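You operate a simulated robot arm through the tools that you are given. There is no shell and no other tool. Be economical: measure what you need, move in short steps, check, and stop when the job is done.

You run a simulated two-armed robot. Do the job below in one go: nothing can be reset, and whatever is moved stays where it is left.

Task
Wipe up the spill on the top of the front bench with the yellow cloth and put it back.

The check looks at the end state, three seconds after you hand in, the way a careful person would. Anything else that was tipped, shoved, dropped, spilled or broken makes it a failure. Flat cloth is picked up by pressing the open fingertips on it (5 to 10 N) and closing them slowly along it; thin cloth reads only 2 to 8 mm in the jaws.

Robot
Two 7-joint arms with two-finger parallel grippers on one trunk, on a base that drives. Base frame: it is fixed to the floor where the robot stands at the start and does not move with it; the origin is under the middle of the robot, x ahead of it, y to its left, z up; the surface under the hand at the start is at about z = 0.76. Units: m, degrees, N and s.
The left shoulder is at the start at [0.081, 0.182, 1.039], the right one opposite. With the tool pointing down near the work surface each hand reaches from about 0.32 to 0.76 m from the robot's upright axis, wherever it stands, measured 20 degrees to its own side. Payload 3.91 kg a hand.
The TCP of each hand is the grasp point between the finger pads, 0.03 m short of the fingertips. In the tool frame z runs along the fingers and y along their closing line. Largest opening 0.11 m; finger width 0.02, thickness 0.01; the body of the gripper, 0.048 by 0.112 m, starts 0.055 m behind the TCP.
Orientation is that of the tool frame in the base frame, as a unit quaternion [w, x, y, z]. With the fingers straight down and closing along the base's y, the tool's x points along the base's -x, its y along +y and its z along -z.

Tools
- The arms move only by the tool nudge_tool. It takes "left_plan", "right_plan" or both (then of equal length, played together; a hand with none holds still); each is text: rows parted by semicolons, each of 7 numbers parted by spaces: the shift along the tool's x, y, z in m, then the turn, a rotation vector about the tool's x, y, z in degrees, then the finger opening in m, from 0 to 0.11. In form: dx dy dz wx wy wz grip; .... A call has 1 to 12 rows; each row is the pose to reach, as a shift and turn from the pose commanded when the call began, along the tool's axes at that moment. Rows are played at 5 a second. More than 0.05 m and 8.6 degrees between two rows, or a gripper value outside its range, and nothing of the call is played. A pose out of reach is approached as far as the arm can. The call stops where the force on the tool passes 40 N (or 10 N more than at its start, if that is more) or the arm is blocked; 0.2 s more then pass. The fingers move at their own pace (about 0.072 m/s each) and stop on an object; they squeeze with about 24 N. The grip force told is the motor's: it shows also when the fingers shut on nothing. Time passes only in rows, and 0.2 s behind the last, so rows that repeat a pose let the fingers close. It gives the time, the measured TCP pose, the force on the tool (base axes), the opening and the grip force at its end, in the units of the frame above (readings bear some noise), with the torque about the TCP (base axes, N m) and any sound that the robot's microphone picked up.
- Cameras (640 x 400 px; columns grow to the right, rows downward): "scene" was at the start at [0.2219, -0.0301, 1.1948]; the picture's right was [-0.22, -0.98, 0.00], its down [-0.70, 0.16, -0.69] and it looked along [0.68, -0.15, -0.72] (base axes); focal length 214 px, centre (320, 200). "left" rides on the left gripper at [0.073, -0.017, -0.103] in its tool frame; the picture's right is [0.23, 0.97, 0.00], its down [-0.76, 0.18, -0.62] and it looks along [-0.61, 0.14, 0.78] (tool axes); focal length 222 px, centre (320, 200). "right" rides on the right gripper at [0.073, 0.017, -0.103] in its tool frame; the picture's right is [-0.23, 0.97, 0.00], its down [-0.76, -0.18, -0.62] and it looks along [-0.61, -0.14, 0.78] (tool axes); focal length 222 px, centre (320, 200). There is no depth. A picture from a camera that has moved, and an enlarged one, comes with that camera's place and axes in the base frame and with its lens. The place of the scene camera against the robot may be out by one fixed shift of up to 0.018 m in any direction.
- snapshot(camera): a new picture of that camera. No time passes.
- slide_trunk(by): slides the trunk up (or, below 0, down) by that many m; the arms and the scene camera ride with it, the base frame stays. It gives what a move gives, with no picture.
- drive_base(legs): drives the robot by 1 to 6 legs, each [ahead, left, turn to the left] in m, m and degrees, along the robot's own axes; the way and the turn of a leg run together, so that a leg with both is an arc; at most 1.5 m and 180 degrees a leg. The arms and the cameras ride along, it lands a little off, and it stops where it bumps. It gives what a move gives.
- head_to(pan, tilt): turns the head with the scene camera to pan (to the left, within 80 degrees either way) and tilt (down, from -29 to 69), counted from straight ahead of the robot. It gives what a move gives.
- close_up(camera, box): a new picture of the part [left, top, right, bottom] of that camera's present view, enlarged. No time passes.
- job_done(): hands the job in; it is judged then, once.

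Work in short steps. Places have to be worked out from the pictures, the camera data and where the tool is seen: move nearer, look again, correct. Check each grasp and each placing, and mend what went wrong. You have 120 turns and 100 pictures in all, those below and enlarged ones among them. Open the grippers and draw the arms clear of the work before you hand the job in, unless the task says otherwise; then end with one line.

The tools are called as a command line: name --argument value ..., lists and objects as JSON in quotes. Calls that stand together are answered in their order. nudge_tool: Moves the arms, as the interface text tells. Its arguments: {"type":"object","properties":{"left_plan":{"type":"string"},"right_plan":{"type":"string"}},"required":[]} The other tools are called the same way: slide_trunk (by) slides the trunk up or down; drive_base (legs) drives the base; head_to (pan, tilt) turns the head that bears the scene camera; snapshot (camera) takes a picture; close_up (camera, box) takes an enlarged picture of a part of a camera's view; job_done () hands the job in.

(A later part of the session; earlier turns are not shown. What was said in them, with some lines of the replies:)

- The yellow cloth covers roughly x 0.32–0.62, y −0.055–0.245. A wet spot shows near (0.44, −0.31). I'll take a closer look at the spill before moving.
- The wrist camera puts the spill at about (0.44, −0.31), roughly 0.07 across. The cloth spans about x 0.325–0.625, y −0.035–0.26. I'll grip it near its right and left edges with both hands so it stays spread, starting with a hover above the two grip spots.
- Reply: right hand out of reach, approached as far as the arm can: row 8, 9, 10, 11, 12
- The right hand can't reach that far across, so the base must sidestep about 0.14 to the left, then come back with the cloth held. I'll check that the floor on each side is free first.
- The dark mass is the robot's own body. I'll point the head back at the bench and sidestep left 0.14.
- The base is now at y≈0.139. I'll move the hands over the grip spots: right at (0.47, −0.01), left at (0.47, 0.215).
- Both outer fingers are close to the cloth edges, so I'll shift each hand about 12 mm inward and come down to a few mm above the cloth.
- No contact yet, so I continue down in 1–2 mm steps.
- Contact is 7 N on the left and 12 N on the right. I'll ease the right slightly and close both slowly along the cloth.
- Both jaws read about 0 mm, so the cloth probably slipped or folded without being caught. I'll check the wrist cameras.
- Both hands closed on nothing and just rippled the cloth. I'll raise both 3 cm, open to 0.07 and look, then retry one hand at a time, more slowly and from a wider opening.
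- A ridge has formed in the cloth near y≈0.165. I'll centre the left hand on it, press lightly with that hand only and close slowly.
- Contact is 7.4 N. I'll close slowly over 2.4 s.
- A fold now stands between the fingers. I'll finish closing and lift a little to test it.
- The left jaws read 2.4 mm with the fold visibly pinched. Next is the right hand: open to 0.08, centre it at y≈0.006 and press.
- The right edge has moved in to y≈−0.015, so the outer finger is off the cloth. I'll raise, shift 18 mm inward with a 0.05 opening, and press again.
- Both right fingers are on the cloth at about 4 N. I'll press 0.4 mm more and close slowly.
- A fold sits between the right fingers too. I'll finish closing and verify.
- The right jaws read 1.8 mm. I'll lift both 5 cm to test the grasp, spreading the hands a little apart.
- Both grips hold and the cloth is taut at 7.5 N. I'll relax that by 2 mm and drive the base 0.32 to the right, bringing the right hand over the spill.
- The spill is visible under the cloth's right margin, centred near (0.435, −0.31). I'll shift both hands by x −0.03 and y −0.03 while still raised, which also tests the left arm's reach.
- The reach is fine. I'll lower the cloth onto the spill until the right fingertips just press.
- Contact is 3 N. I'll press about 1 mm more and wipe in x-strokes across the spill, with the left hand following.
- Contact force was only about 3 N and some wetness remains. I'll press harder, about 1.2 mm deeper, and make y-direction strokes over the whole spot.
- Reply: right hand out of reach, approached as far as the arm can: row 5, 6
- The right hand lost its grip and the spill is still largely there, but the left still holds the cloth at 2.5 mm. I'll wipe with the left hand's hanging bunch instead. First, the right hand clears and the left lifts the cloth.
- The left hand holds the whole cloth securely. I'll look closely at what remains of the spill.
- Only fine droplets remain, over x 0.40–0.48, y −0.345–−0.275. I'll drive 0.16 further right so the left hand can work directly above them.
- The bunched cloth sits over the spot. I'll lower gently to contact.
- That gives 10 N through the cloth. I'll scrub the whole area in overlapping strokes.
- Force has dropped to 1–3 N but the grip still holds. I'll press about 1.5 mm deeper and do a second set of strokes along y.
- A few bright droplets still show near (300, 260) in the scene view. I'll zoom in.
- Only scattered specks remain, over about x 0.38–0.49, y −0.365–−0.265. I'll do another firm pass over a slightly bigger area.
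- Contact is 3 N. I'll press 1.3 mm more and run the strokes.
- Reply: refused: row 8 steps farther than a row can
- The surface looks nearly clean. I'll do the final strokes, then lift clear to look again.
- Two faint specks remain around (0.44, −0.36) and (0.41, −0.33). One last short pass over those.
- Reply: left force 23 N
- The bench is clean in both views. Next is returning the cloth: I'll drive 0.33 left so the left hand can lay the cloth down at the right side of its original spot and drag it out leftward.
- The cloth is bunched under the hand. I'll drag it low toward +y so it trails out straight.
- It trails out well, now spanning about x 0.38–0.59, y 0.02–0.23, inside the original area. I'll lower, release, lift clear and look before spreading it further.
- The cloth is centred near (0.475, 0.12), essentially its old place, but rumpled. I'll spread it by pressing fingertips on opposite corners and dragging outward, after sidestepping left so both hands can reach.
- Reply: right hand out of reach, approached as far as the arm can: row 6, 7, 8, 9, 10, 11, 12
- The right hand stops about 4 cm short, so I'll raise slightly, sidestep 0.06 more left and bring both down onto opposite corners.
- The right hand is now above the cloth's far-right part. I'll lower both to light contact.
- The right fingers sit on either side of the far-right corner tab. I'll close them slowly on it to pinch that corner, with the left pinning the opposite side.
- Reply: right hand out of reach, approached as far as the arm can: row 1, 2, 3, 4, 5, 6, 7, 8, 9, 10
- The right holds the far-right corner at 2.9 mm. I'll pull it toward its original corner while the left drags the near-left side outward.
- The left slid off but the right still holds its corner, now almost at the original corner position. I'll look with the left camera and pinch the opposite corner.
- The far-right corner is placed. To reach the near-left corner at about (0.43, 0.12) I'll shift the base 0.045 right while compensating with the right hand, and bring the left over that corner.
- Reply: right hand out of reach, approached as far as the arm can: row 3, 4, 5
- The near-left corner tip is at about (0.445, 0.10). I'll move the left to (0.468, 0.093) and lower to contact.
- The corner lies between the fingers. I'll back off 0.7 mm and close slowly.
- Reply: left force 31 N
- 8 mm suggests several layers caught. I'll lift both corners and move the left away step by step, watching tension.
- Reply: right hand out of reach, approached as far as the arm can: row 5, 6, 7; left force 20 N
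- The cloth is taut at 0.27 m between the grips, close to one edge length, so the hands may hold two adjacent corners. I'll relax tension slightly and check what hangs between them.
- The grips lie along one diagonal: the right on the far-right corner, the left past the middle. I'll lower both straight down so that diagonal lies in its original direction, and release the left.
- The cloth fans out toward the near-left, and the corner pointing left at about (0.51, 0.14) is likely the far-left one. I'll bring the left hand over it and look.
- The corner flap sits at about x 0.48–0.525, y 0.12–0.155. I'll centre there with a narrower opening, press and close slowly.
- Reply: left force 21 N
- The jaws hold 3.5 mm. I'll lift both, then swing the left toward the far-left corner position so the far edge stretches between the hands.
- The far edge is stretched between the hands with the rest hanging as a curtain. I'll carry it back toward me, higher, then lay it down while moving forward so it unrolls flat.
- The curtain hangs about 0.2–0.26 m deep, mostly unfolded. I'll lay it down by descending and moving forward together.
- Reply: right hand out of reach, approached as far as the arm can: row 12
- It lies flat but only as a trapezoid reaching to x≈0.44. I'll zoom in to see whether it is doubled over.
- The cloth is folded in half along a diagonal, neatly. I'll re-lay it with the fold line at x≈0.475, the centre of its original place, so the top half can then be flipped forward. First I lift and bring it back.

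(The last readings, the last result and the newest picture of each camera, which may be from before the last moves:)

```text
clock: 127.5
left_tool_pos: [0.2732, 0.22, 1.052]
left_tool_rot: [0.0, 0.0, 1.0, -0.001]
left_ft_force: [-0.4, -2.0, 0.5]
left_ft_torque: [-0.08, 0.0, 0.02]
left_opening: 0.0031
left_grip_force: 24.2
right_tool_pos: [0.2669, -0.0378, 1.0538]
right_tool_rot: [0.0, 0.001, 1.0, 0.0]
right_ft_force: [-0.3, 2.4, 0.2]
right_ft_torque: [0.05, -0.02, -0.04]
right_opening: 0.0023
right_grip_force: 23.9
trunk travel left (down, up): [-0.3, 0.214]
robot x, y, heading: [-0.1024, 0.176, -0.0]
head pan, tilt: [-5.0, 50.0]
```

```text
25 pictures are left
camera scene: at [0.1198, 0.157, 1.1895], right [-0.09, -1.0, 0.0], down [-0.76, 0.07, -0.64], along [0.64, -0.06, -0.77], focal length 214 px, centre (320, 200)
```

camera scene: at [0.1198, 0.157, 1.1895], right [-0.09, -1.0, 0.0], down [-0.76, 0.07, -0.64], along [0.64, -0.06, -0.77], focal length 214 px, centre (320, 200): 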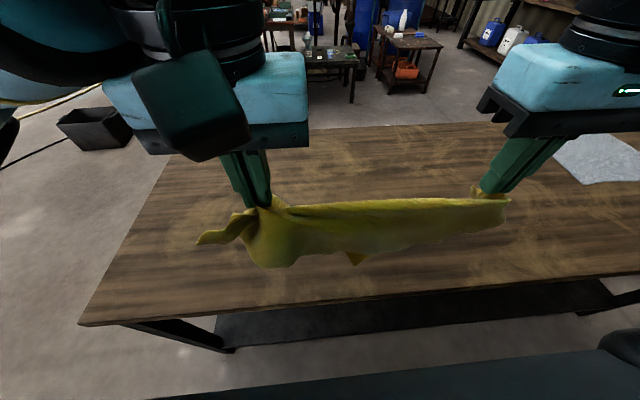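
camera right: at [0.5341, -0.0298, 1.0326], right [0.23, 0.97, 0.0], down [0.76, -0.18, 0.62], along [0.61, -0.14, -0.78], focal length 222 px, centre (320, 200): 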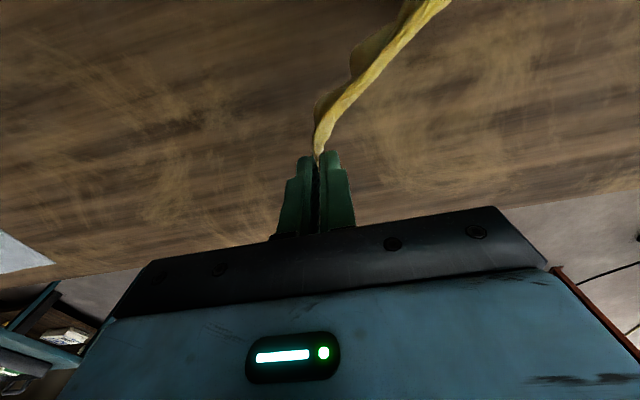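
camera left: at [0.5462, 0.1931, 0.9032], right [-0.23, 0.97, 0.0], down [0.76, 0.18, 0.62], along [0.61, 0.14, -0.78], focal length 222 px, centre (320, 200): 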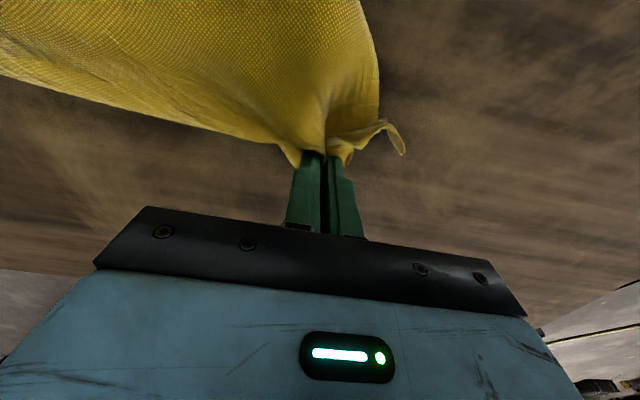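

The bench front edge is well behind the curtain. I'll lay it forward to x≈0.48.

nudge_tool --left_plan "-0.01 0 0.025 0 0 0 0;-0.02 0 0.05 0 0 0 0;-0.035 0 0.075 0 0 0 0;-0.055 0 0.1 0 0 0 0;-0.075 0 0.125 0 0 0 0;-0.1 0 0.15 0 0 0 0;-0.125 0 0.175 0 0 0 0;-0.15 0 0.2 0 0 0 0;-0.175 0 0.225 0 0 0 0;-0.195 0 0.245 0 0 0 0;-0.21 0 0.255 0 0 0 0;-0.215 0 0.258 0 0 0 0" --right_plan "-0.01 0 0.025 0 0 0 0;-0.02 0 0.05 0 0 0 0;-0.035 0 0.075 0 0 0 0;-0.055 0 0.1 0 0 0 0;-0.075 0 0.125 0 0 0 0;-0.1 0 0.15 0 0 0 0;-0.125 0 0.175 0 0 0 0;-0.15 0 0.2 0 0 0 0;-0.175 0 0.225 0 0 0 0;-0.195 0 0.245 0 0 0 0;-0.21 0 0.255 0 0 0 0;-0.215 0 0.26 0 0 0 0"

close_up --camera "scene" --box '[230, 150, 430, 275]'

```text
clock: 130.1
left_tool_pos: [0.488, 0.22, 0.7938]
left_tool_rot: [0.0, 0.001, 1.0, -0.001]
left_ft_force: [-0.8, -2.5, 3.0]
left_ft_torque: [-0.03, 0.05, 0.07]
left_opening: 0.0029
left_grip_force: 24.2
right_tool_pos: [0.4824, -0.0371, 0.7945]
right_tool_rot: [0.0, 0.001, 1.0, 0.0]
right_ft_force: [0.0, 2.0, 1.6]
right_ft_torque: [0.05, -0.02, -0.06]
right_opening: 0.0023
right_grip_force: 24.3
trunk travel left (down, up): [-0.3, 0.214]
robot x, y, heading: [-0.1011, 0.1757, -0.2]
head pan, tilt: [-5.0, 50.0]
```

```text
3.20 times, centred on (330, 212) of scene
camera zoom: at [0.1197, 0.1569, 1.1896], right [-0.09, -1.0, 0.0], down [-0.76, 0.07, -0.64], along [0.64, -0.06, -0.77], focal length 686 px, centre (288, 160)
```

zoom: 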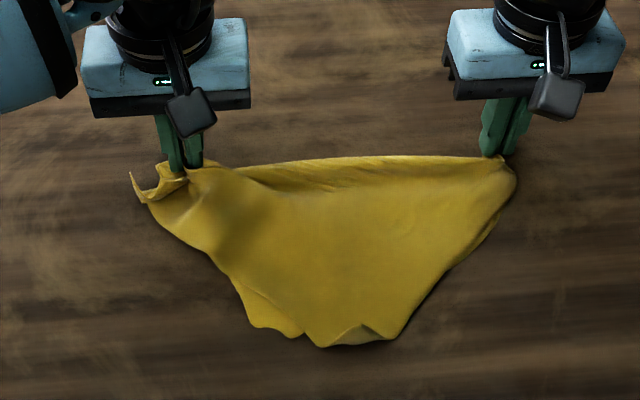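

It now lies at the right spot, fold line at x≈0.485. I'll release both hands and lift clear, then use the left to pinch the upper layer's near tip at about (0.335, 0.08).

nudge_tool --left_plan "0 0 0 0 0 0 0.012;0 0 0 0 0 0 0.025;0 0 -0.01 0 0 0 0.03;0 0 -0.04 0 0 0 0.04;0.02 0 -0.08 0 0 0 0.05;0.04 -0.02 -0.1 0 0 0 0.05;0.07 -0.05 -0.1 0 0 0 0.05;0.1 -0.08 -0.1 0 0 0 0.05;0.13 -0.11 -0.1 0 0 0 0.05;0.14 -0.135 -0.08 0 0 0 0.05;0.14 -0.135 -0.055 0 0 0 0.05;0.14 -0.135 -0.04 0 0 0 0.05" --right_plan "0 0 0 0 0 0 0.012;0 0 0 0 0 0 0.025;0 0 -0.01 0 0 0 0.03;0 0 -0.04 0 0 0 0.04;0 -0.03 -0.08 0 0 0 0.05;0 -0.06 -0.1 0 0 0 0.05;0 -0.1 -0.12 0 0 0 0.05;0 -0.14 -0.13 0 0 0 0.05;0 -0.17 -0.13 0 0 0 0.05;0 -0.2 -0.13 0 0 0 0.05;0 -0.2 -0.13 0 0 0 0.05;0 -0.2 -0.13 0 0 0 0.05"

snapshot --camera "left"

close_up --camera "scene" --box '[230, 150, 430, 275]'

```text
clock: 132.7
left_tool_pos: [0.3481, 0.0846, 0.8331]
left_tool_rot: [-0.001, 0.001, 1.0, -0.001]
left_ft_force: [0.7, -0.5, -0.8]
left_ft_torque: [0.05, 0.01, 0.0]
left_opening: 0.0501
left_grip_force: 0.1
right_tool_pos: [0.4818, -0.2379, 0.9236]
right_tool_rot: [-0.001, 0.001, 1.0, 0.001]
right_ft_force: [0.6, -0.3, -1.1]
right_ft_torque: [0.01, 0.01, 0.0]
right_opening: 0.0501
right_grip_force: 0.1
trunk travel left (down, up): [-0.3, 0.214]
robot x, y, heading: [-0.0992, 0.1721, -0.0]
head pan, tilt: [-5.0, 50.0]
```

```text
23 pictures are left
camera left: at [0.2759, 0.0683, 0.9361], right [-0.23, 0.97, 0.0], down [0.76, 0.18, 0.62], along [0.61, 0.14, -0.78], focal length 222 px, centre (320, 200)
```

left: 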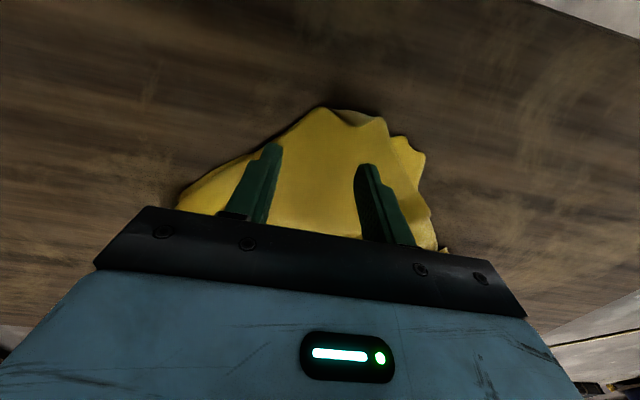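

```text
3.20 times, centred on (330, 212) of scene
camera zoom: at [0.1204, 0.1567, 1.1894], right [-0.09, -1.0, 0.0], down [-0.76, 0.07, -0.64], along [0.64, -0.06, -0.77], focal length 686 px, centre (288, 160)
```

zoom: 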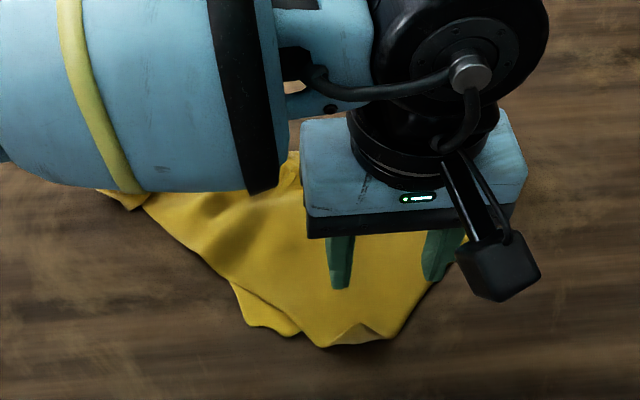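

The upper layer's near edge runs along x≈0.325 between y≈0.08 and 0.127. I'll centre on (0.342, 0.098), press lightly and close slowly to take the top layer.

nudge_tool --left_plan "0.006 0.013 0.01 0 0 0 0.045;0.006 0.013 0.022 0 0 0 0.045;0.006 0.013 0.032 0 0 0 0.045;0.006 0.013 0.037 0 0 0 0.045;0.006 0.013 0.0392 0 0 0 0.045;0.006 0.013 0.0396 0 0 0 0.045"

```text
clock: 134.1
left_tool_pos: [0.3426, 0.0981, 0.7924]
left_tool_rot: [-0.001, 0.001, 1.0, -0.001]
left_ft_force: [0.3, -0.1, 0.5]
left_ft_torque: [0.01, -0.04, -0.02]
left_opening: 0.0448
left_grip_force: 0.0
right_tool_pos: [0.482, -0.237, 0.9232]
right_tool_rot: [0.0, 0.001, 1.0, 0.0]
right_ft_force: [0.2, 0.1, 0.0]
right_ft_torque: [-0.02, 0.02, 0.02]
right_opening: 0.05
right_grip_force: 0.1
trunk travel left (down, up): [-0.3, 0.214]
robot x, y, heading: [-0.1042, 0.1756, -0.2]
head pan, tilt: [-5.0, 50.0]
```

No contact yet; 1.2 mm lower, then close slowly.

nudge_tool --left_plan "0 0 0.0008 0 0 0 0.045;0 0 0.0012 0 0 0 0.044;0 0 0.0014 0 0 0 0.039;0 0 0.0014 0 0 0 0.034;0 0 0.0014 0 0 0 0.029;0 0 0.0014 0 0 0 0.024;0 0 0.0014 0 0 0 0.019;0 0 0.0014 0 0 0 0.014;0 0 0.001 0 0 0 0.009;0 0 0.0008 0 0 0 0.004;0 0 0.0006 0 0 0 0;0 0 0.0006 0 0 0 0"

snapshot --camera "left"

```text
clock: 136.7
left_tool_pos: [0.3416, 0.0985, 0.7927]
left_tool_rot: [-0.001, 0.001, 1.0, -0.001]
left_ft_force: [0.2, 0.4, 1.9]
left_ft_torque: [0.04, 0.0, 0.01]
left_opening: 0.0
left_grip_force: 24.7
right_tool_pos: [0.4811, -0.2376, 0.9227]
right_tool_rot: [0.0, 0.001, 1.0, 0.0]
right_ft_force: [0.2, 0.0, -0.2]
right_ft_torque: [0.0, -0.01, -0.01]
right_opening: 0.0499
right_grip_force: 0.1
trunk travel left (down, up): [-0.3, 0.214]
robot x, y, heading: [-0.1011, 0.1752, 0.2]
head pan, tilt: [-5.0, 50.0]
```

```text
21 pictures are left
camera left: at [0.2695, 0.0819, 0.8954], right [-0.23, 0.97, 0.0], down [0.76, 0.18, 0.62], along [0.61, 0.14, -0.78], focal length 222 px, centre (320, 200)
```

left: 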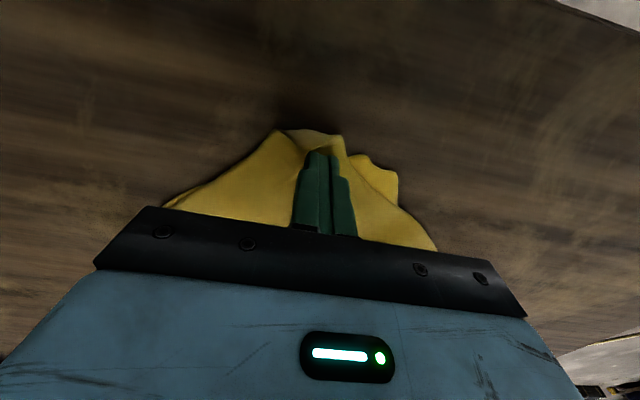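

Too light; the jaws closed on nothing. I'll reopen and repeat with a firmer press.

nudge_tool --left_plan "0 0 -0.015 0 0 0 0.02;-0.004 0.003 -0.015 0 0 0 0.055;-0.004 0.003 -0.015 0 0 0 0.055;-0.004 0.003 -0.003 0 0 0 0.055;-0.004 0.003 0.0008 0 0 0 0.055;-0.004 0.003 0.0014 0 0 0 0.055"

```text
clock: 138.1
left_tool_pos: [0.3461, 0.1018, 0.7923]
left_tool_rot: [0.0, 0.001, 1.0, -0.001]
left_ft_force: [0.1, 0.0, 11.2]
left_ft_torque: [0.38, 0.03, 0.04]
left_opening: 0.0554
left_grip_force: 1.0
right_tool_pos: [0.4816, -0.2373, 0.9233]
right_tool_rot: [0.001, 0.001, 1.0, -0.001]
right_ft_force: [-0.1, -0.1, -0.1]
right_ft_torque: [0.01, 0.0, 0.0]
right_opening: 0.0501
right_grip_force: 0.0
trunk travel left (down, up): [-0.3, 0.214]
robot x, y, heading: [-0.1009, 0.1787, -0.3]
head pan, tilt: [-5.0, 50.0]
```

Contact is 11 N. I'll close slowly, holding that depth.

nudge_tool --left_plan "0 0 0 0 0 0 0.05;0 0 0 0 0 0 0.045;0 0 0 0 0 0 0.04;0 0 0 0 0 0 0.035;0 0 0 0 0 0 0.03;0 0 0 0 0 0 0.025;0 0 0 0 0 0 0.02;0 0 0 0 0 0 0.015;0 0 0 0 0 0 0.01;0 0 0 0 0 0 0.005;0 0 0 0 0 0 0;0 0 0 0 0 0 0"

snapshot --camera "left"

```text
clock: 140.7
left_tool_pos: [0.3457, 0.1018, 0.7923]
left_tool_rot: [0.0, 0.001, 1.0, -0.001]
left_ft_force: [0.2, 3.2, 20.3]
left_ft_torque: [0.21, 0.01, 0.03]
left_opening: 0.0022
left_grip_force: 23.5
right_tool_pos: [0.4804, -0.2355, 0.9237]
right_tool_rot: [0.001, 0.001, 1.0, 0.0]
right_ft_force: [0.6, -0.6, -0.7]
right_ft_torque: [-0.02, 0.0, -0.01]
right_opening: 0.0502
right_grip_force: 0.1
trunk travel left (down, up): [-0.3, 0.214]
robot x, y, heading: [-0.1018, 0.1781, -0.2]
head pan, tilt: [-5.0, 50.0]
```

```text
20 pictures are left
camera left: at [0.2733, 0.0854, 0.8947], right [-0.23, 0.97, 0.0], down [0.76, 0.18, 0.62], along [0.61, 0.14, -0.78], focal length 222 px, centre (320, 200)
```

left: 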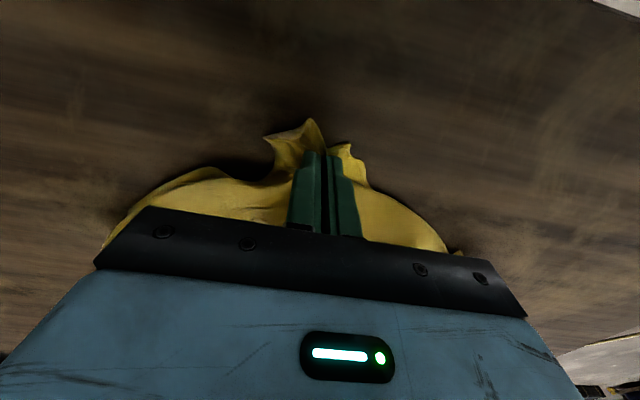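

2.2 mm is the same as the earlier single-layer folds. I'll lift 8 cm while moving forward and check that the lower layer stays down.

nudge_tool --left_plan "0 0 -0.02 0 0 0 0;0 0 -0.04 0 0 0 0;-0.02 0 -0.06 0 0 0 0;-0.04 0 -0.08 0 0 0 0;-0.06 0 -0.1 0 0 0 0"

snapshot --camera "scene"

```text
clock: 141.9
left_tool_pos: [0.4065, 0.1012, 0.8911]
left_tool_rot: [0.0, 0.002, 1.0, 0.001]
left_ft_force: [0.0, -0.1, -0.1]
left_ft_torque: [0.02, 0.01, -0.02]
left_opening: 0.0022
left_grip_force: 24.5
right_tool_pos: [0.483, -0.2385, 0.9238]
right_tool_rot: [0.0, 0.002, 1.0, 0.001]
right_ft_force: [-0.2, 0.4, 0.3]
right_ft_torque: [0.01, -0.02, 0.02]
right_opening: 0.0503
right_grip_force: 0.1
trunk travel left (down, up): [-0.3, 0.214]
robot x, y, heading: [-0.1017, 0.1735, 0.0]
head pan, tilt: [-5.0, 50.0]
```

```text
19 pictures are left
camera scene: at [0.1204, 0.1568, 1.1894], right [-0.09, -1.0, 0.0], down [-0.76, 0.07, -0.64], along [0.64, -0.06, -0.77], focal length 214 px, centre (320, 200)
```

scene: 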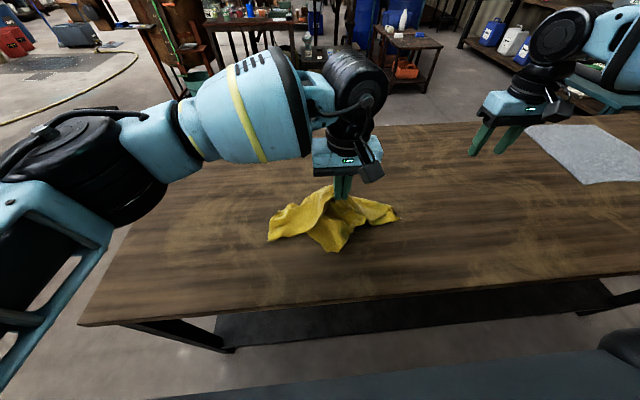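

The lower layer stays on the bench. I'll carry the tip forward over the fold, using a 0.10 forward base move for reach.

nudge_tool --left_plan "-0.03 0 -0.01 0 0 0 0;-0.06 0 -0.02 0 0 0 0;-0.09 0 -0.02 0 0 0 0;-0.12 0 -0.01 0 0 0 0;-0.15 0 0 0 0 0 0"

drive_base --legs '[[0.1, 0, 0]]'

snapshot --camera "scene"

```text
clock: 143.3
left_tool_pos: [0.556, 0.1504, 0.8994]
left_tool_rot: [-0.001, -0.038, 0.999, -0.005]
left_ft_force: [-1.0, -0.6, 0.2]
left_ft_torque: [0.01, -0.02, -0.02]
left_opening: 0.0022
left_grip_force: 23.9
left hand out of reach, approached as far as the arm can: row 5
right_tool_pos: [0.4821, -0.238, 0.9232]
right_tool_rot: [0.0, 0.001, 1.0, 0.0]
right_ft_force: [0.1, 0.5, -0.3]
right_ft_torque: [0.0, 0.02, -0.04]
right_opening: 0.05
right_grip_force: 0.0
trunk travel left (down, up): [-0.3, 0.214]
robot x, y, heading: [-0.1009, 0.1766, -0.3]
head pan, tilt: [-5.0, 50.0]
stopped in row 5 (left hand): the arm was blocked; the commanded pose is now the measured one
```

```text
clock: 144.5
left_tool_pos: [0.6543, 0.1502, 0.8992]
left_tool_rot: [-0.001, -0.037, 0.999, -0.004]
left_ft_force: [0.1, -0.3, -0.5]
left_ft_torque: [0.04, 0.02, -0.02]
left_opening: 0.002
left_grip_force: 24.5
right_tool_pos: [0.582, -0.2366, 0.9227]
right_tool_rot: [0.0, 0.0, 1.0, 0.0]
right_ft_force: [1.1, 0.4, 0.7]
right_ft_torque: [-0.01, 0.04, -0.02]
right_opening: 0.0504
right_grip_force: 0.1
trunk travel left (down, up): [-0.3, 0.214]
robot x, y, heading: [0.0005, 0.1765, 0.1]
head pan, tilt: [-5.0, 50.0]
```

```text
18 pictures are left
camera scene: at [0.2199, 0.1571, 1.1893], right [-0.09, -1.0, 0.0], down [-0.76, 0.07, -0.64], along [0.64, -0.06, -0.77], focal length 214 px, centre (320, 200)
```

scene: 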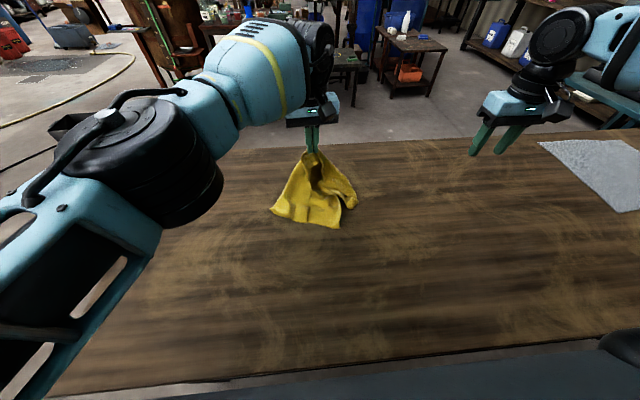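

The cloth was pulled forward somewhat. I'll lower the held tip to the bench, keep the grip, and check the spread.

nudge_tool --left_plan "0 0 0.03 0 0 0 0;0 0 0.06 0 0 0 0;0 0 0.085 0 0 0 0;0 0 0.096 0 0 0 0"

close_up --camera "scene" --box '[230, 140, 410, 260]'

```text
clock: 145.5
left_tool_pos: [0.6537, 0.1487, 0.8048]
left_tool_rot: [0.0, -0.037, 0.999, -0.004]
left_ft_force: [0.4, 0.1, 0.4]
left_ft_torque: [0.01, 0.02, 0.0]
left_opening: 0.0019
left_grip_force: 23.8
right_tool_pos: [0.5803, -0.2361, 0.9242]
right_tool_rot: [0.0, 0.0, 1.0, 0.0]
right_ft_force: [0.4, -0.1, 0.4]
right_ft_torque: [0.0, 0.01, -0.01]
right_opening: 0.0503
right_grip_force: 0.1
trunk travel left (down, up): [-0.3, 0.214]
robot x, y, heading: [-0.0036, 0.176, -0.2]
head pan, tilt: [-5.0, 50.0]
```

```text
3.33 times, centred on (320, 200) of scene
camera zoom: at [0.2192, 0.1571, 1.1894], right [-0.09, -1.0, 0.0], down [-0.76, 0.07, -0.64], along [0.64, -0.06, -0.77], focal length 715 px, centre (320, 200)
```

zoom: 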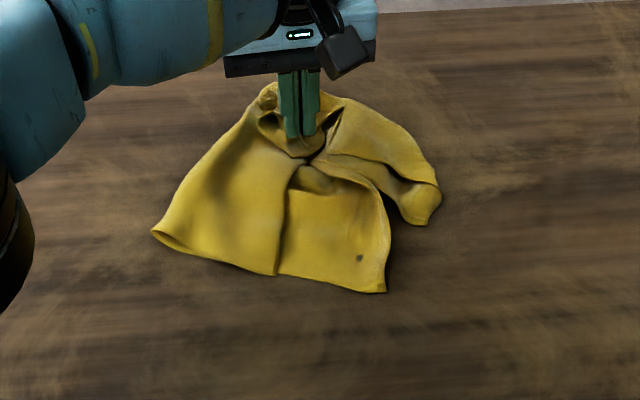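

Much of it is spread now, but it lies about 8 cm too far forward. I'll lift it, bring it back, and lay it out again, trailing toward me, so it ends centred.

nudge_tool --left_plan "0.01 0 -0.03 0 0 0 0;0.03 0 -0.06 0 0 0 0;0.05 0 -0.09 0 0 0 0;0.08 0 -0.12 0 0 0 0;0.11 0 -0.15 0 0 0 0;0.14 0 -0.18 0 0 0 0;0.17 0 -0.2 0 0 0 0;0.2 0 -0.22 0 0 0 0;0.22 0 -0.22 0 0 0 0"

drive_base --legs '[[-0.1, -0.04, 0]]'

snapshot --camera "scene"

```text
clock: 147.5
left_tool_pos: [0.4346, 0.1342, 1.0248]
left_tool_rot: [-0.001, -0.038, 0.999, -0.005]
left_ft_force: [0.3, 0.1, -0.6]
left_ft_torque: [0.01, 0.04, -0.05]
left_opening: 0.0019
left_grip_force: 24.1
right_tool_pos: [0.5816, -0.2379, 0.9231]
right_tool_rot: [0.0, 0.001, 1.0, 0.0]
right_ft_force: [-0.7, 0.0, 0.1]
right_ft_torque: [0.01, 0.01, 0.0]
right_opening: 0.0502
right_grip_force: 0.0
trunk travel left (down, up): [-0.3, 0.214]
robot x, y, heading: [-0.0024, 0.1748, -0.3]
head pan, tilt: [-5.0, 50.0]
```

```text
clock: 148.7
left_tool_pos: [0.3367, 0.0956, 1.0237]
left_tool_rot: [-0.001, -0.039, 0.999, -0.005]
left_ft_force: [0.0, 0.1, -0.4]
left_ft_torque: [0.01, -0.02, -0.01]
left_opening: 0.002
left_grip_force: 24.1
right_tool_pos: [0.4831, -0.2751, 0.9243]
right_tool_rot: [0.0, 0.0, 1.0, 0.001]
right_ft_force: [0.6, -0.4, 0.0]
right_ft_torque: [0.0, -0.03, -0.02]
right_opening: 0.0502
right_grip_force: 0.0
trunk travel left (down, up): [-0.3, 0.214]
robot x, y, heading: [-0.0997, 0.1376, 0.1]
head pan, tilt: [-5.0, 50.0]
```

```text
16 pictures are left
camera scene: at [0.12, 0.1176, 1.1895], right [-0.09, -1.0, 0.0], down [-0.76, 0.07, -0.64], along [0.64, -0.06, -0.77], focal length 214 px, centre (320, 200)
```

scene: 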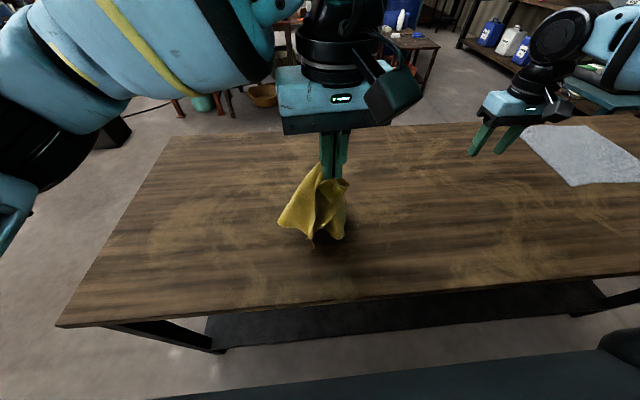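

It hangs freely. I'll lower while moving forward, then finish the trailing drag with the base.

nudge_tool --left_plan "0 0 0.03 0 0 0 0;-0.01 0 0.06 0 0 0 0;-0.02 0 0.09 0 0 0 0;-0.035 0 0.12 0 0 0 0;-0.05 0 0.145 0 0 0 0;-0.07 0 0.17 0 0 0 0;-0.09 0 0.19 0 0 0 0;-0.11 0 0.208 0 0 0 0;-0.13 0 0.218 0 0 0 0;-0.15 0 0.22 0 0 0 0"

drive_base --legs '[[0.1, 0, 0]]'

close_up --camera "scene" --box '[220, 140, 420, 265]'

```text
clock: 150.9
left_tool_pos: [0.486, 0.1037, 0.8027]
left_tool_rot: [0.0, -0.039, 0.999, -0.004]
left_ft_force: [-0.2, -0.3, 1.1]
left_ft_torque: [-0.01, -0.01, 0.01]
left_opening: 0.0019
left_grip_force: 24.2
right_tool_pos: [0.4823, -0.276, 0.924]
right_tool_rot: [0.0, 0.0, 1.0, 0.0]
right_ft_force: [0.9, -0.2, -0.4]
right_ft_torque: [0.0, -0.01, 0.02]
right_opening: 0.05
right_grip_force: 0.0
trunk travel left (down, up): [-0.3, 0.214]
robot x, y, heading: [-0.1, 0.1345, -0.2]
head pan, tilt: [-5.0, 50.0]
```

```text
clock: 152.0
left_tool_pos: [0.5844, 0.1053, 0.8039]
left_tool_rot: [-0.001, -0.039, 0.999, -0.004]
left_ft_force: [0.2, 0.3, -0.5]
left_ft_torque: [-0.02, 0.03, -0.01]
left_opening: 0.0021
left_grip_force: 23.7
right_tool_pos: [0.5807, -0.2764, 0.9236]
right_tool_rot: [0.0, 0.001, 1.0, -0.002]
right_ft_force: [0.6, -0.1, -0.4]
right_ft_torque: [0.0, 0.04, 0.01]
right_opening: 0.0499
right_grip_force: 0.1
trunk travel left (down, up): [-0.3, 0.214]
robot x, y, heading: [-0.0032, 0.1353, -0.2]
head pan, tilt: [-5.0, 50.0]
```

```text
3.20 times, centred on (320, 202) of scene
camera zoom: at [0.2193, 0.1179, 1.1893], right [-0.09, -1.0, 0.0], down [-0.76, 0.07, -0.64], along [0.64, -0.06, -0.77], focal length 686 px, centre (320, 192)
```

zoom: 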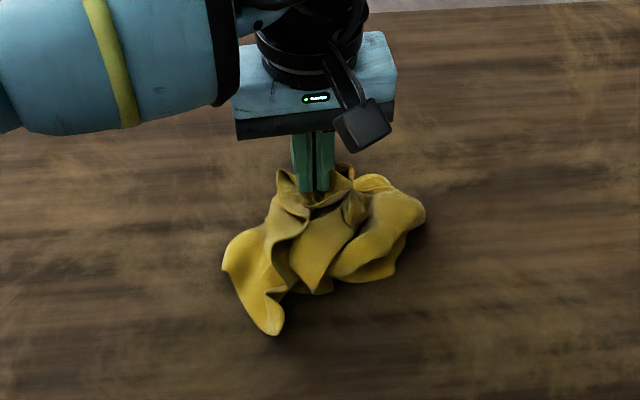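

That crumpled it more. The earlier long sideways drag spread it best, so I'll repeat that over a longer distance: lift, go right to y≈−0.10, lower, and drag left to its place.

nudge_tool --left_plan "0 0 -0.04 0 0 0 0;0.02 0 -0.08 0 0 0 0;0.05 0 -0.12 0 0 0 0;0.08 0 -0.15 0 0 0 0;0.11 0 -0.18 0 0 0 0;0.115 0 -0.2 0 0 0 0" --right_plan "0 0 -0.02 0 0 0 0.05;0 -0.02 -0.04 0 0 0 0.05;0 -0.04 -0.06 0 0 0 0.05;0 -0.06 -0.06 0 0 0 0.05;0.03 -0.08 -0.06 0 0 0 0.05;0.06 -0.1 -0.06 0 0 0 0.05"

drive_base --legs '[[0, -0.175, 0]]'

nudge_tool --left_plan "0 -0.02 0.03 0 0 0 0;0 -0.03 0.06 0 0 0 0;0 -0.03 0.09 0 0 0 0;0 -0.03 0.12 0 0 0 0;0 -0.02 0.15 0 0 0 0;0 0 0.175 0 0 0 0;0 0.02 0.195 0 0 0 0;0 0.04 0.2 0 0 0 0"

```text
clock: 153.4
left_tool_pos: [0.4685, 0.0978, 1.0031]
left_tool_rot: [0.0, -0.038, 0.999, -0.005]
left_ft_force: [0.8, -0.1, 0.8]
left_ft_torque: [0.03, 0.0, -0.01]
left_opening: 0.002
left_grip_force: 24.1
right_tool_pos: [0.5216, -0.3764, 0.9841]
right_tool_rot: [0.001, 0.001, 1.0, 0.0]
right_ft_force: [0.3, -0.6, 0.1]
right_ft_torque: [0.03, 0.03, 0.01]
right_opening: 0.0503
right_grip_force: 0.0
trunk travel left (down, up): [-0.3, 0.214]
robot x, y, heading: [-0.0029, 0.1381, -0.1]
head pan, tilt: [-5.0, 50.0]
```

```text
clock: 155.6
left_tool_pos: [0.4699, -0.0771, 1.0029]
left_tool_rot: [-0.001, -0.039, 0.999, -0.004]
left_ft_force: [0.0, -0.1, 0.6]
left_ft_torque: [0.0, 0.04, 0.03]
left_opening: 0.002
left_grip_force: 23.6
right_tool_pos: [0.524, -0.5501, 0.9838]
right_tool_rot: [0.0, -0.002, 1.0, 0.0]
right_ft_force: [-0.4, -0.1, -0.2]
right_ft_torque: [0.02, -0.01, 0.0]
right_opening: 0.05
right_grip_force: 0.0
trunk travel left (down, up): [-0.3, 0.214]
robot x, y, heading: [-0.0031, -0.0356, 0.1]
head pan, tilt: [-5.0, 50.0]
```

```text
clock: 157.4
left_tool_pos: [0.4657, -0.0387, 0.8023]
left_tool_rot: [0.0, -0.039, 0.999, -0.006]
left_ft_force: [-0.2, -0.1, 2.5]
left_ft_torque: [-0.03, -0.03, -0.03]
left_opening: 0.002
left_grip_force: 23.6
right_tool_pos: [0.5219, -0.5485, 0.9835]
right_tool_rot: [0.001, -0.001, 1.0, 0.0]
right_ft_force: [0.0, 0.1, -1.1]
right_ft_torque: [0.02, -0.02, -0.01]
right_opening: 0.05
right_grip_force: 0.0
trunk travel left (down, up): [-0.3, 0.214]
robot x, y, heading: [0.0016, -0.038, 0.2]
head pan, tilt: [-5.0, 50.0]
```

Now the long drag to y≈0.21.

nudge_tool --left_plan "-0.002 0.022 0 0 0 0 0;-0.004 0.044 0 0 0 0 0;-0.006 0.066 0 0 0 0 0;-0.008 0.088 0 0 0 0 0;-0.011 0.11 0 0 0 0 0;-0.013 0.132 0 0 0 0 0;-0.016 0.154 0 0 0 0 0;-0.019 0.176 0 0 0 0 0;-0.021 0.198 0 0 0 0 0;-0.023 0.22 0 0 0 0 0;-0.025 0.242 0 0 0 0 0;-0.027 0.262 0 0 0 0 0"

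snapshot --camera "scene"

```text
clock: 160.0
left_tool_pos: [0.4741, 0.2244, 0.8013]
left_tool_rot: [0.0, -0.039, 0.999, -0.004]
left_ft_force: [0.7, -1.4, 1.6]
left_ft_torque: [-0.05, 0.01, 0.0]
left_opening: 0.0021
left_grip_force: 24.4
right_tool_pos: [0.5224, -0.55, 0.9835]
right_tool_rot: [0.002, -0.001, 1.0, 0.0]
right_ft_force: [0.3, 0.2, -0.2]
right_ft_torque: [0.0, 0.0, 0.01]
right_opening: 0.05
right_grip_force: 0.1
trunk travel left (down, up): [-0.3, 0.214]
robot x, y, heading: [-0.0029, -0.0395, -0.0]
head pan, tilt: [-5.0, 50.0]
```

```text
14 pictures are left
camera scene: at [0.2186, -0.0566, 1.1894], right [-0.08, -1.0, 0.0], down [-0.76, 0.07, -0.64], along [0.64, -0.05, -0.77], focal length 214 px, centre (320, 200)
```

scene: 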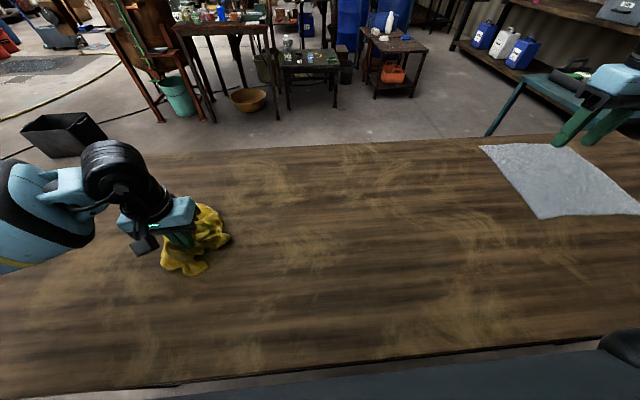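

Held near its middle, it just bunches. I'll release it here, pull the hand clear and look for a corner to re-grip.

nudge_tool --left_plan "0 0 0.006 0 0 0 0;0 0 0.006 0 0 0 0.02;0 0 0.006 0 0 0 0.03;0 0 -0.01 0 0 0 0.035;0 0 -0.05 0 0 0 0.035;0 0.03 -0.08 0 0 0 0.035;0 0.07 -0.1 0 0 0 0.035;0 0.11 -0.12 0 0 0 0.035"

close_up --camera "scene" --box '[130, 180, 258, 290]'

```text
clock: 161.8
left_tool_pos: [0.4644, 0.3343, 0.9193]
left_tool_rot: [0.0, -0.038, 0.999, -0.006]
left_ft_force: [0.3, 0.2, 0.4]
left_ft_torque: [-0.03, 0.01, 0.03]
left_opening: 0.0348
left_grip_force: 0.0
right_tool_pos: [0.522, -0.5509, 0.9834]
right_tool_rot: [0.001, -0.002, 1.0, -0.001]
right_ft_force: [-0.6, -0.6, 0.5]
right_ft_torque: [-0.01, 0.0, -0.01]
right_opening: 0.0501
right_grip_force: 0.0
trunk travel left (down, up): [-0.3, 0.214]
robot x, y, heading: [-0.0035, -0.0394, 0.3]
head pan, tilt: [-5.0, 50.0]
```

```text
3.64 times, centred on (194, 235) of scene
camera zoom: at [0.2185, -0.0564, 1.1895], right [-0.09, -1.0, 0.0], down [-0.76, 0.06, -0.64], along [0.64, -0.05, -0.77], focal length 780 px, centre (778, 73)
```

zoom: 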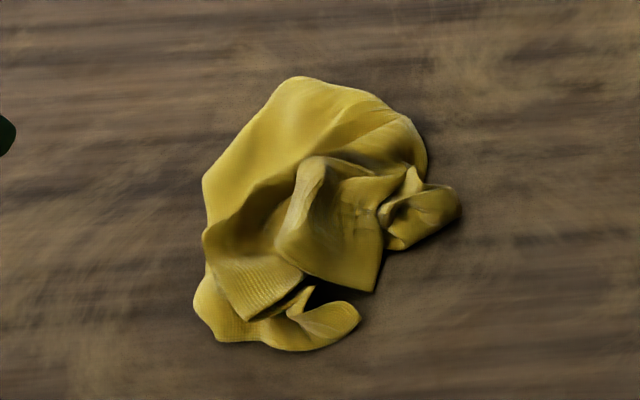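

A clear corner lies on top, pointing toward me near (0.445, 0.175). I'll bring the left hand above it and verify with its own camera.

nudge_tool --left_plan "0 -0.04 0.0 0 0 0 0.04;0 -0.08 0.02 0 0 0 0.04;0 -0.12 0.04 0 0 0 0.04;0 -0.155 0.07 0 0 0 0.04;0 -0.155 0.08 0 0 0 0.04"

snapshot --camera "left"

```text
clock: 163.0
left_tool_pos: [0.4751, 0.1811, 0.8397]
left_tool_rot: [-0.002, -0.04, 0.999, -0.005]
left_ft_force: [0.3, -0.7, 0.4]
left_ft_torque: [-0.01, 0.0, -0.02]
left_opening: 0.0402
left_grip_force: 0.0
right_tool_pos: [0.5221, -0.5505, 0.9832]
right_tool_rot: [0.001, -0.001, 1.0, 0.0]
right_ft_force: [0.4, -0.1, -0.1]
right_ft_torque: [0.01, -0.01, -0.01]
right_opening: 0.05
right_grip_force: 0.2
trunk travel left (down, up): [-0.3, 0.214]
robot x, y, heading: [-0.0008, -0.0398, 0.1]
head pan, tilt: [-5.0, 50.0]
```

```text
12 pictures are left
camera left: at [0.4048, 0.1591, 0.9424], right [-0.3, 0.95, -0.01], down [0.75, 0.24, 0.62], along [0.59, 0.18, -0.78], focal length 222 px, centre (320, 200)
```

left: 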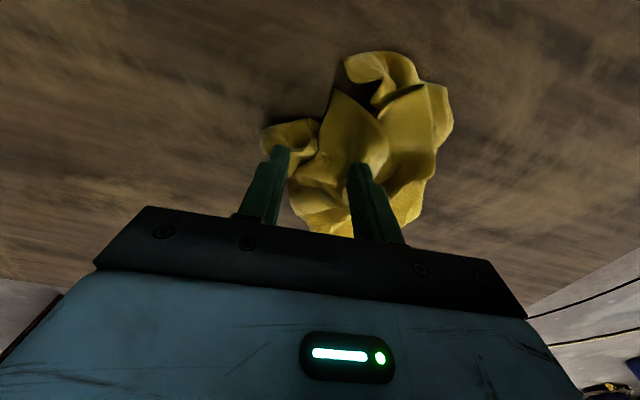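

The corner tip is at about (0.437, 0.18). I'll move to 1.5 cm inside it, lower gently to contact and close on it.

nudge_tool --left_plan "0.012 0.002 0.01 0 0 0 0.04;0.024 0.004 0.025 0 0 0 0.04;0.024 0.004 0.033 0 0 0 0.04;0.024 0.004 0.038 0 0 0 0.04;0.024 0.004 0.042 0 0 0 0.04;0.024 0.004 0.0445 0 0 0 0.04"

```text
clock: 164.4
left_tool_pos: [0.4521, 0.1823, 0.7972]
left_tool_rot: [0.0, -0.038, 0.999, -0.004]
left_ft_force: [-1.2, 0.1, 4.3]
left_ft_torque: [0.15, -0.03, -0.02]
left_opening: 0.0399
left_grip_force: 0.0
right_tool_pos: [0.5224, -0.5501, 0.9842]
right_tool_rot: [0.001, -0.001, 1.0, -0.001]
right_ft_force: [0.0, 0.1, -0.7]
right_ft_torque: [0.02, 0.01, -0.02]
right_opening: 0.0502
right_grip_force: 0.0
trunk travel left (down, up): [-0.3, 0.214]
robot x, y, heading: [-0.0007, -0.0355, 0.3]
head pan, tilt: [-5.0, 50.0]
```

Contact is 4 N on the top layers. I'll press 1 mm more, close slowly, then lift high to let the cloth hang out.

nudge_tool --left_plan "0 0 0.001 0 0 0 0.04;0 0 0.0012 0 0 0 0.035;0 0 0.0012 0 0 0 0.03;0 0 0.0012 0 0 0 0.025;0 0 0.0012 0 0 0 0.02;0 0 0.0012 0 0 0 0.015;0 0 0.0012 0 0 0 0.01;0 0 0.0012 0 0 0 0.005;0 0 0.0012 0 0 0 0;0 0 0.0012 0 0 0 0"

nudge_tool --left_plan "0 0 -0.03 0 0 0 0;0 -0.02 -0.07 0 0 0 0;0 -0.04 -0.11 0 0 0 0;0 -0.06 -0.15 0 0 0 0;0 -0.09 -0.19 0 0 0 0;0 -0.12 -0.23 0 0 0 0;0 -0.15 -0.27 0 0 0 0;0 -0.17 -0.31 0 0 0 0;0 -0.17 -0.33 0 0 0 0"

snapshot --camera "scene"

```text
clock: 166.6
left_tool_pos: [0.4521, 0.1815, 0.7944]
left_tool_rot: [0.0, -0.039, 0.999, -0.005]
left_ft_force: [-0.8, 0.2, 0.9]
left_ft_torque: [0.01, 0.01, -0.04]
left_opening: 0.0021
left_grip_force: 24.1
right_tool_pos: [0.5224, -0.5492, 0.983]
right_tool_rot: [0.001, -0.001, 1.0, -0.001]
right_ft_force: [0.1, -0.8, -0.6]
right_ft_torque: [0.01, 0.02, -0.01]
right_opening: 0.0502
right_grip_force: 0.0
trunk travel left (down, up): [-0.3, 0.214]
robot x, y, heading: [0.001, -0.0377, 0.2]
head pan, tilt: [-5.0, 50.0]
```

```text
clock: 168.6
left_tool_pos: [0.4645, 0.0144, 1.1285]
left_tool_rot: [-0.001, -0.039, 0.999, -0.005]
left_ft_force: [0.4, 0.6, -0.5]
left_ft_torque: [0.03, 0.03, -0.02]
left_opening: 0.0021
left_grip_force: 23.7
right_tool_pos: [0.5231, -0.5493, 0.9833]
right_tool_rot: [0.0, -0.001, 1.0, 0.0]
right_ft_force: [-0.5, -0.4, -1.1]
right_ft_torque: [0.0, -0.01, 0.01]
right_opening: 0.0501
right_grip_force: 0.1
trunk travel left (down, up): [-0.3, 0.214]
robot x, y, heading: [0.0018, -0.0389, 0.2]
head pan, tilt: [-5.0, 50.0]
```

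```text
11 pictures are left
camera scene: at [0.2187, -0.0566, 1.1894], right [-0.08, -1.0, 0.0], down [-0.76, 0.06, -0.64], along [0.64, -0.05, -0.77], focal length 214 px, centre (320, 200)
```

scene: 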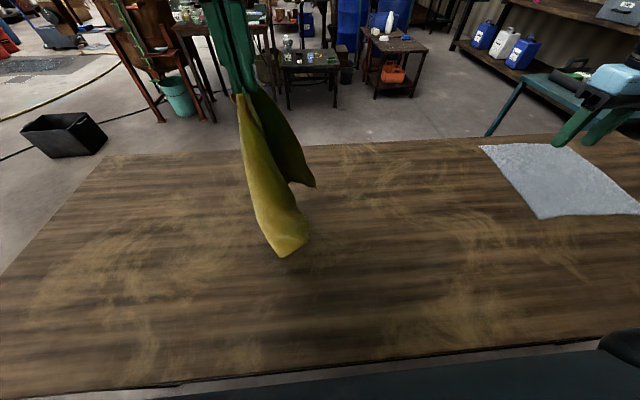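

It hangs from one corner at nearly full length. I'll lay it along the original diagonal: start with the hand over the near-right corner (0.34, −0.05), then sweep to the far-left corner while lowering.

nudge_tool --left_plan "0.03 -0.013 0 0 0 0 0;0.06 -0.026 0 0 0 0 0;0.095 -0.04 0 0 0 0 0;0.13 -0.056 0 0 0 0 0;0.13 -0.056 0 0 0 0 0;0.13 -0.056 0.02 0 0 0 0;0.13 -0.056 0.03 0 0 0 0;0.13 -0.056 0.03 0 0 0 0"

nudge_tool --left_plan "-0.015 0.014 0.03 0 0 0 0;-0.033 0.031 0.06 0 0 0 0;-0.054 0.05 0.09 0 0 0 0;-0.077 0.072 0.12 0 0 0 0;-0.101 0.094 0.149 0 0 0 0;-0.126 0.118 0.177 0 0 0 0;-0.152 0.142 0.204 0 0 0 0;-0.179 0.167 0.23 0 0 0 0;-0.207 0.193 0.254 0 0 0 0;-0.235 0.219 0.276 0 0 0 0;-0.262 0.244 0.292 0 0 0 0;-0.285 0.266 0.3 0 0 0 0"

snapshot --camera "scene"

```text
clock: 170.4
left_tool_pos: [0.3424, -0.051, 1.0966]
left_tool_rot: [-0.005, -0.043, 0.999, -0.005]
left_ft_force: [0.2, 0.4, -0.1]
left_ft_torque: [-0.01, 0.01, 0.0]
left_opening: 0.0021
left_grip_force: 23.8
right_tool_pos: [0.5225, -0.5499, 0.9835]
right_tool_rot: [0.0, -0.001, 1.0, 0.0]
right_ft_force: [0.4, 0.8, -0.1]
right_ft_torque: [0.0, 0.0, 0.01]
right_opening: 0.0502
right_grip_force: 0.1
trunk travel left (down, up): [-0.3, 0.214]
robot x, y, heading: [-0.0003, -0.0402, 0.2]
head pan, tilt: [-5.0, 50.0]
```

```text
clock: 173.0
left_tool_pos: [0.6046, 0.2343, 0.7944]
left_tool_rot: [0.0, -0.038, 0.999, -0.005]
left_ft_force: [-0.1, 0.0, 1.7]
left_ft_torque: [-0.02, 0.07, -0.01]
left_opening: 0.0018
left_grip_force: 24.2
right_tool_pos: [0.5231, -0.5495, 0.9839]
right_tool_rot: [0.0, -0.001, 1.0, 0.0]
right_ft_force: [-0.3, -0.7, -0.7]
right_ft_torque: [0.02, -0.01, -0.01]
right_opening: 0.0502
right_grip_force: 0.0
trunk travel left (down, up): [-0.3, 0.214]
robot x, y, heading: [-0.0029, -0.0391, 0.1]
head pan, tilt: [-5.0, 50.0]
```

```text
10 pictures are left
camera scene: at [0.2189, -0.0567, 1.1894], right [-0.08, -1.0, 0.0], down [-0.76, 0.07, -0.64], along [0.64, -0.05, -0.77], focal length 214 px, centre (320, 200)
```

scene: 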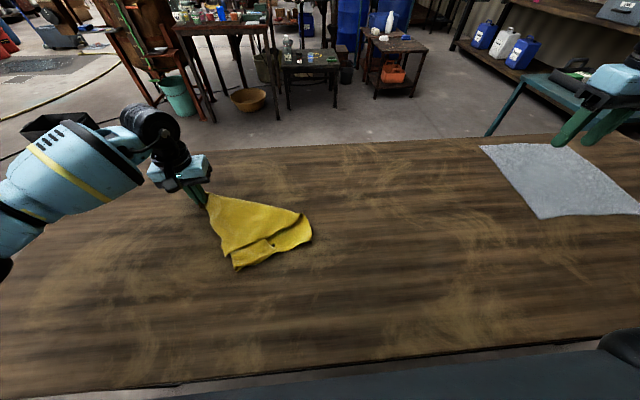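

Much better: a flat fan covering roughly (0.60, 0.23)–(0.41, 0.10)–(0.47, −0.06). Its centre is a bit right of the original, so I'll draw it 4 cm left and 1.5 cm toward me, release and retreat.

nudge_tool --left_plan "0.003 0.009 -0.003 0 0 0 0;0.006 0.018 -0.003 0 0 0 0;0.009 0.028 -0.003 0 0 0 0;0.013 0.04 -0.002 0 0 0 0;0.013 0.04 0.001 0 0 0 0;0.013 0.04 0.001 0 0 0 0.015;0.013 0.04 0.001 0 0 0 0.03;0.013 0.04 -0.02 0 0 0 0.035;0.013 0.04 -0.06 0 0 0 0.035;0.013 0.07 -0.09 0 0 0 0.035;0.013 0.1 -0.12 0 0 0 0.035;0.013 0.13 -0.15 0 0 0 0.035"

close_up --camera "scene" --box '[160, 170, 336, 290]'

```text
clock: 175.6
left_tool_pos: [0.5799, 0.3625, 0.9432]
left_tool_rot: [0.0, -0.039, 0.999, -0.006]
left_ft_force: [-0.9, 1.0, 0.3]
left_ft_torque: [-0.01, 0.0, -0.02]
left_opening: 0.035
left_grip_force: 0.0
right_tool_pos: [0.522, -0.5497, 0.9849]
right_tool_rot: [0.001, -0.001, 1.0, 0.0]
right_ft_force: [0.9, 0.9, 0.0]
right_ft_torque: [-0.01, 0.01, 0.03]
right_opening: 0.0503
right_grip_force: 0.0
trunk travel left (down, up): [-0.3, 0.214]
robot x, y, heading: [-0.0041, -0.0372, 0.1]
head pan, tilt: [-5.0, 50.0]
```

```text
3.33 times, centred on (248, 230) of scene
camera zoom: at [0.2185, -0.0565, 1.1895], right [-0.09, -1.0, 0.0], down [-0.76, 0.06, -0.64], along [0.64, -0.05, -0.77], focal length 715 px, centre (560, 100)
```

zoom: 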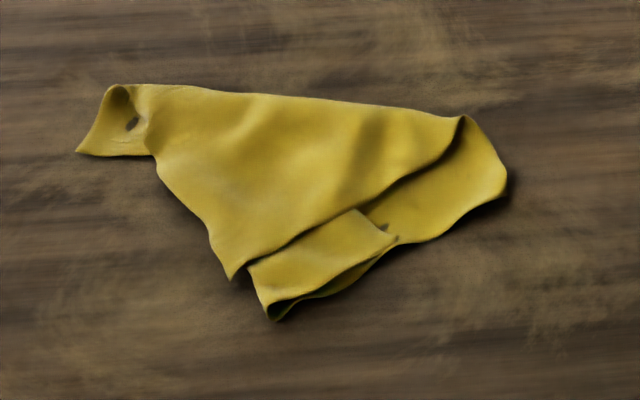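

The cloth lies low and fairly flat, inside its original footprint and centred within a few cm. I'll take a final look at the spill area and the whole bench.

snapshot --camera "scene"

close_up --camera "scene" --box '[330, 190, 522, 310]'

close_up --camera "right" --box '[440, 0, 640, 125]'

```text
8 pictures are left
camera scene: at [0.2185, -0.0565, 1.1895], right [-0.09, -1.0, 0.0], down [-0.76, 0.06, -0.64], along [0.64, -0.05, -0.77], focal length 214 px, centre (320, 200)
```

scene: 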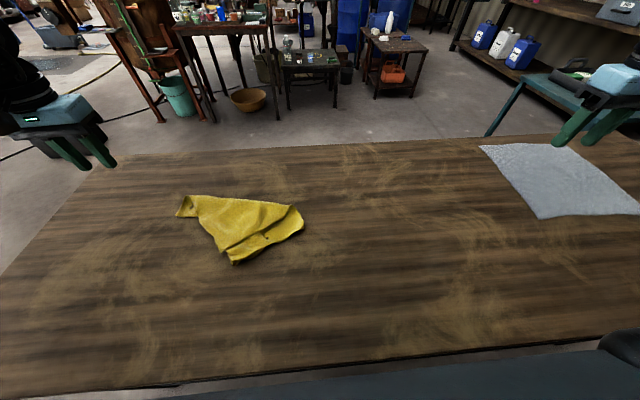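

```text
3.33 times, centred on (426, 250) of scene
camera zoom: at [0.2185, -0.0565, 1.1895], right [-0.09, -1.0, 0.0], down [-0.76, 0.06, -0.64], along [0.64, -0.05, -0.77], focal length 715 px, centre (-33, 33)
```

zoom: 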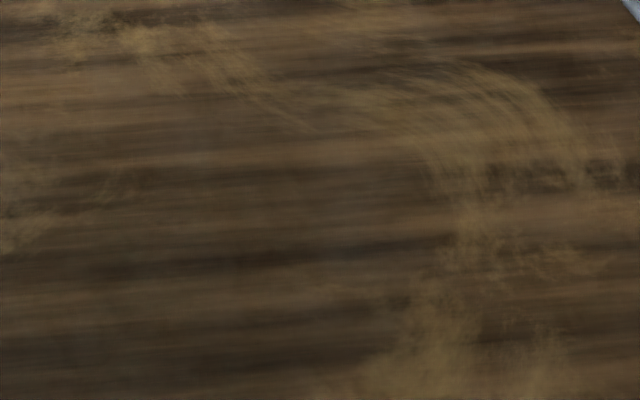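

```text
3.20 times, centred on (540, 62) of right
camera zoom: at [0.4495, -0.533, 1.0878], right [0.23, 0.97, 0.0], down [0.76, -0.18, 0.62], along [0.61, -0.14, -0.78], focal length 711 px, centre (-384, 640)
```

zoom: 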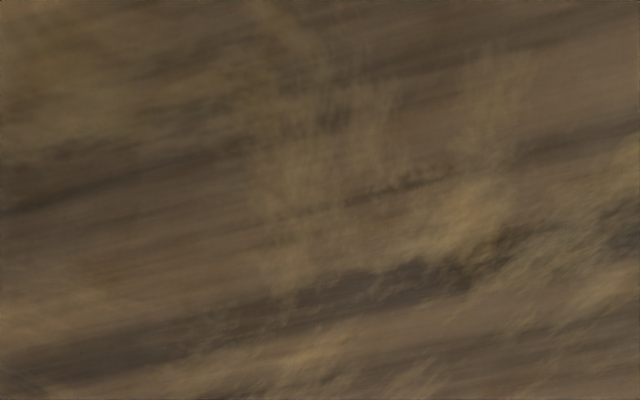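

The bench is dry with no specks, the white cloth is untouched, the yellow cloth is back in its place, and both hands are open and clear. Handing in.

job_done

```text
The job is handed in.
```

I wiped up the spill on the front bench and put the yellow cloth back in its place; it lies partly folded rather than spread flat as it was, with its centre about 4–5 cm off.
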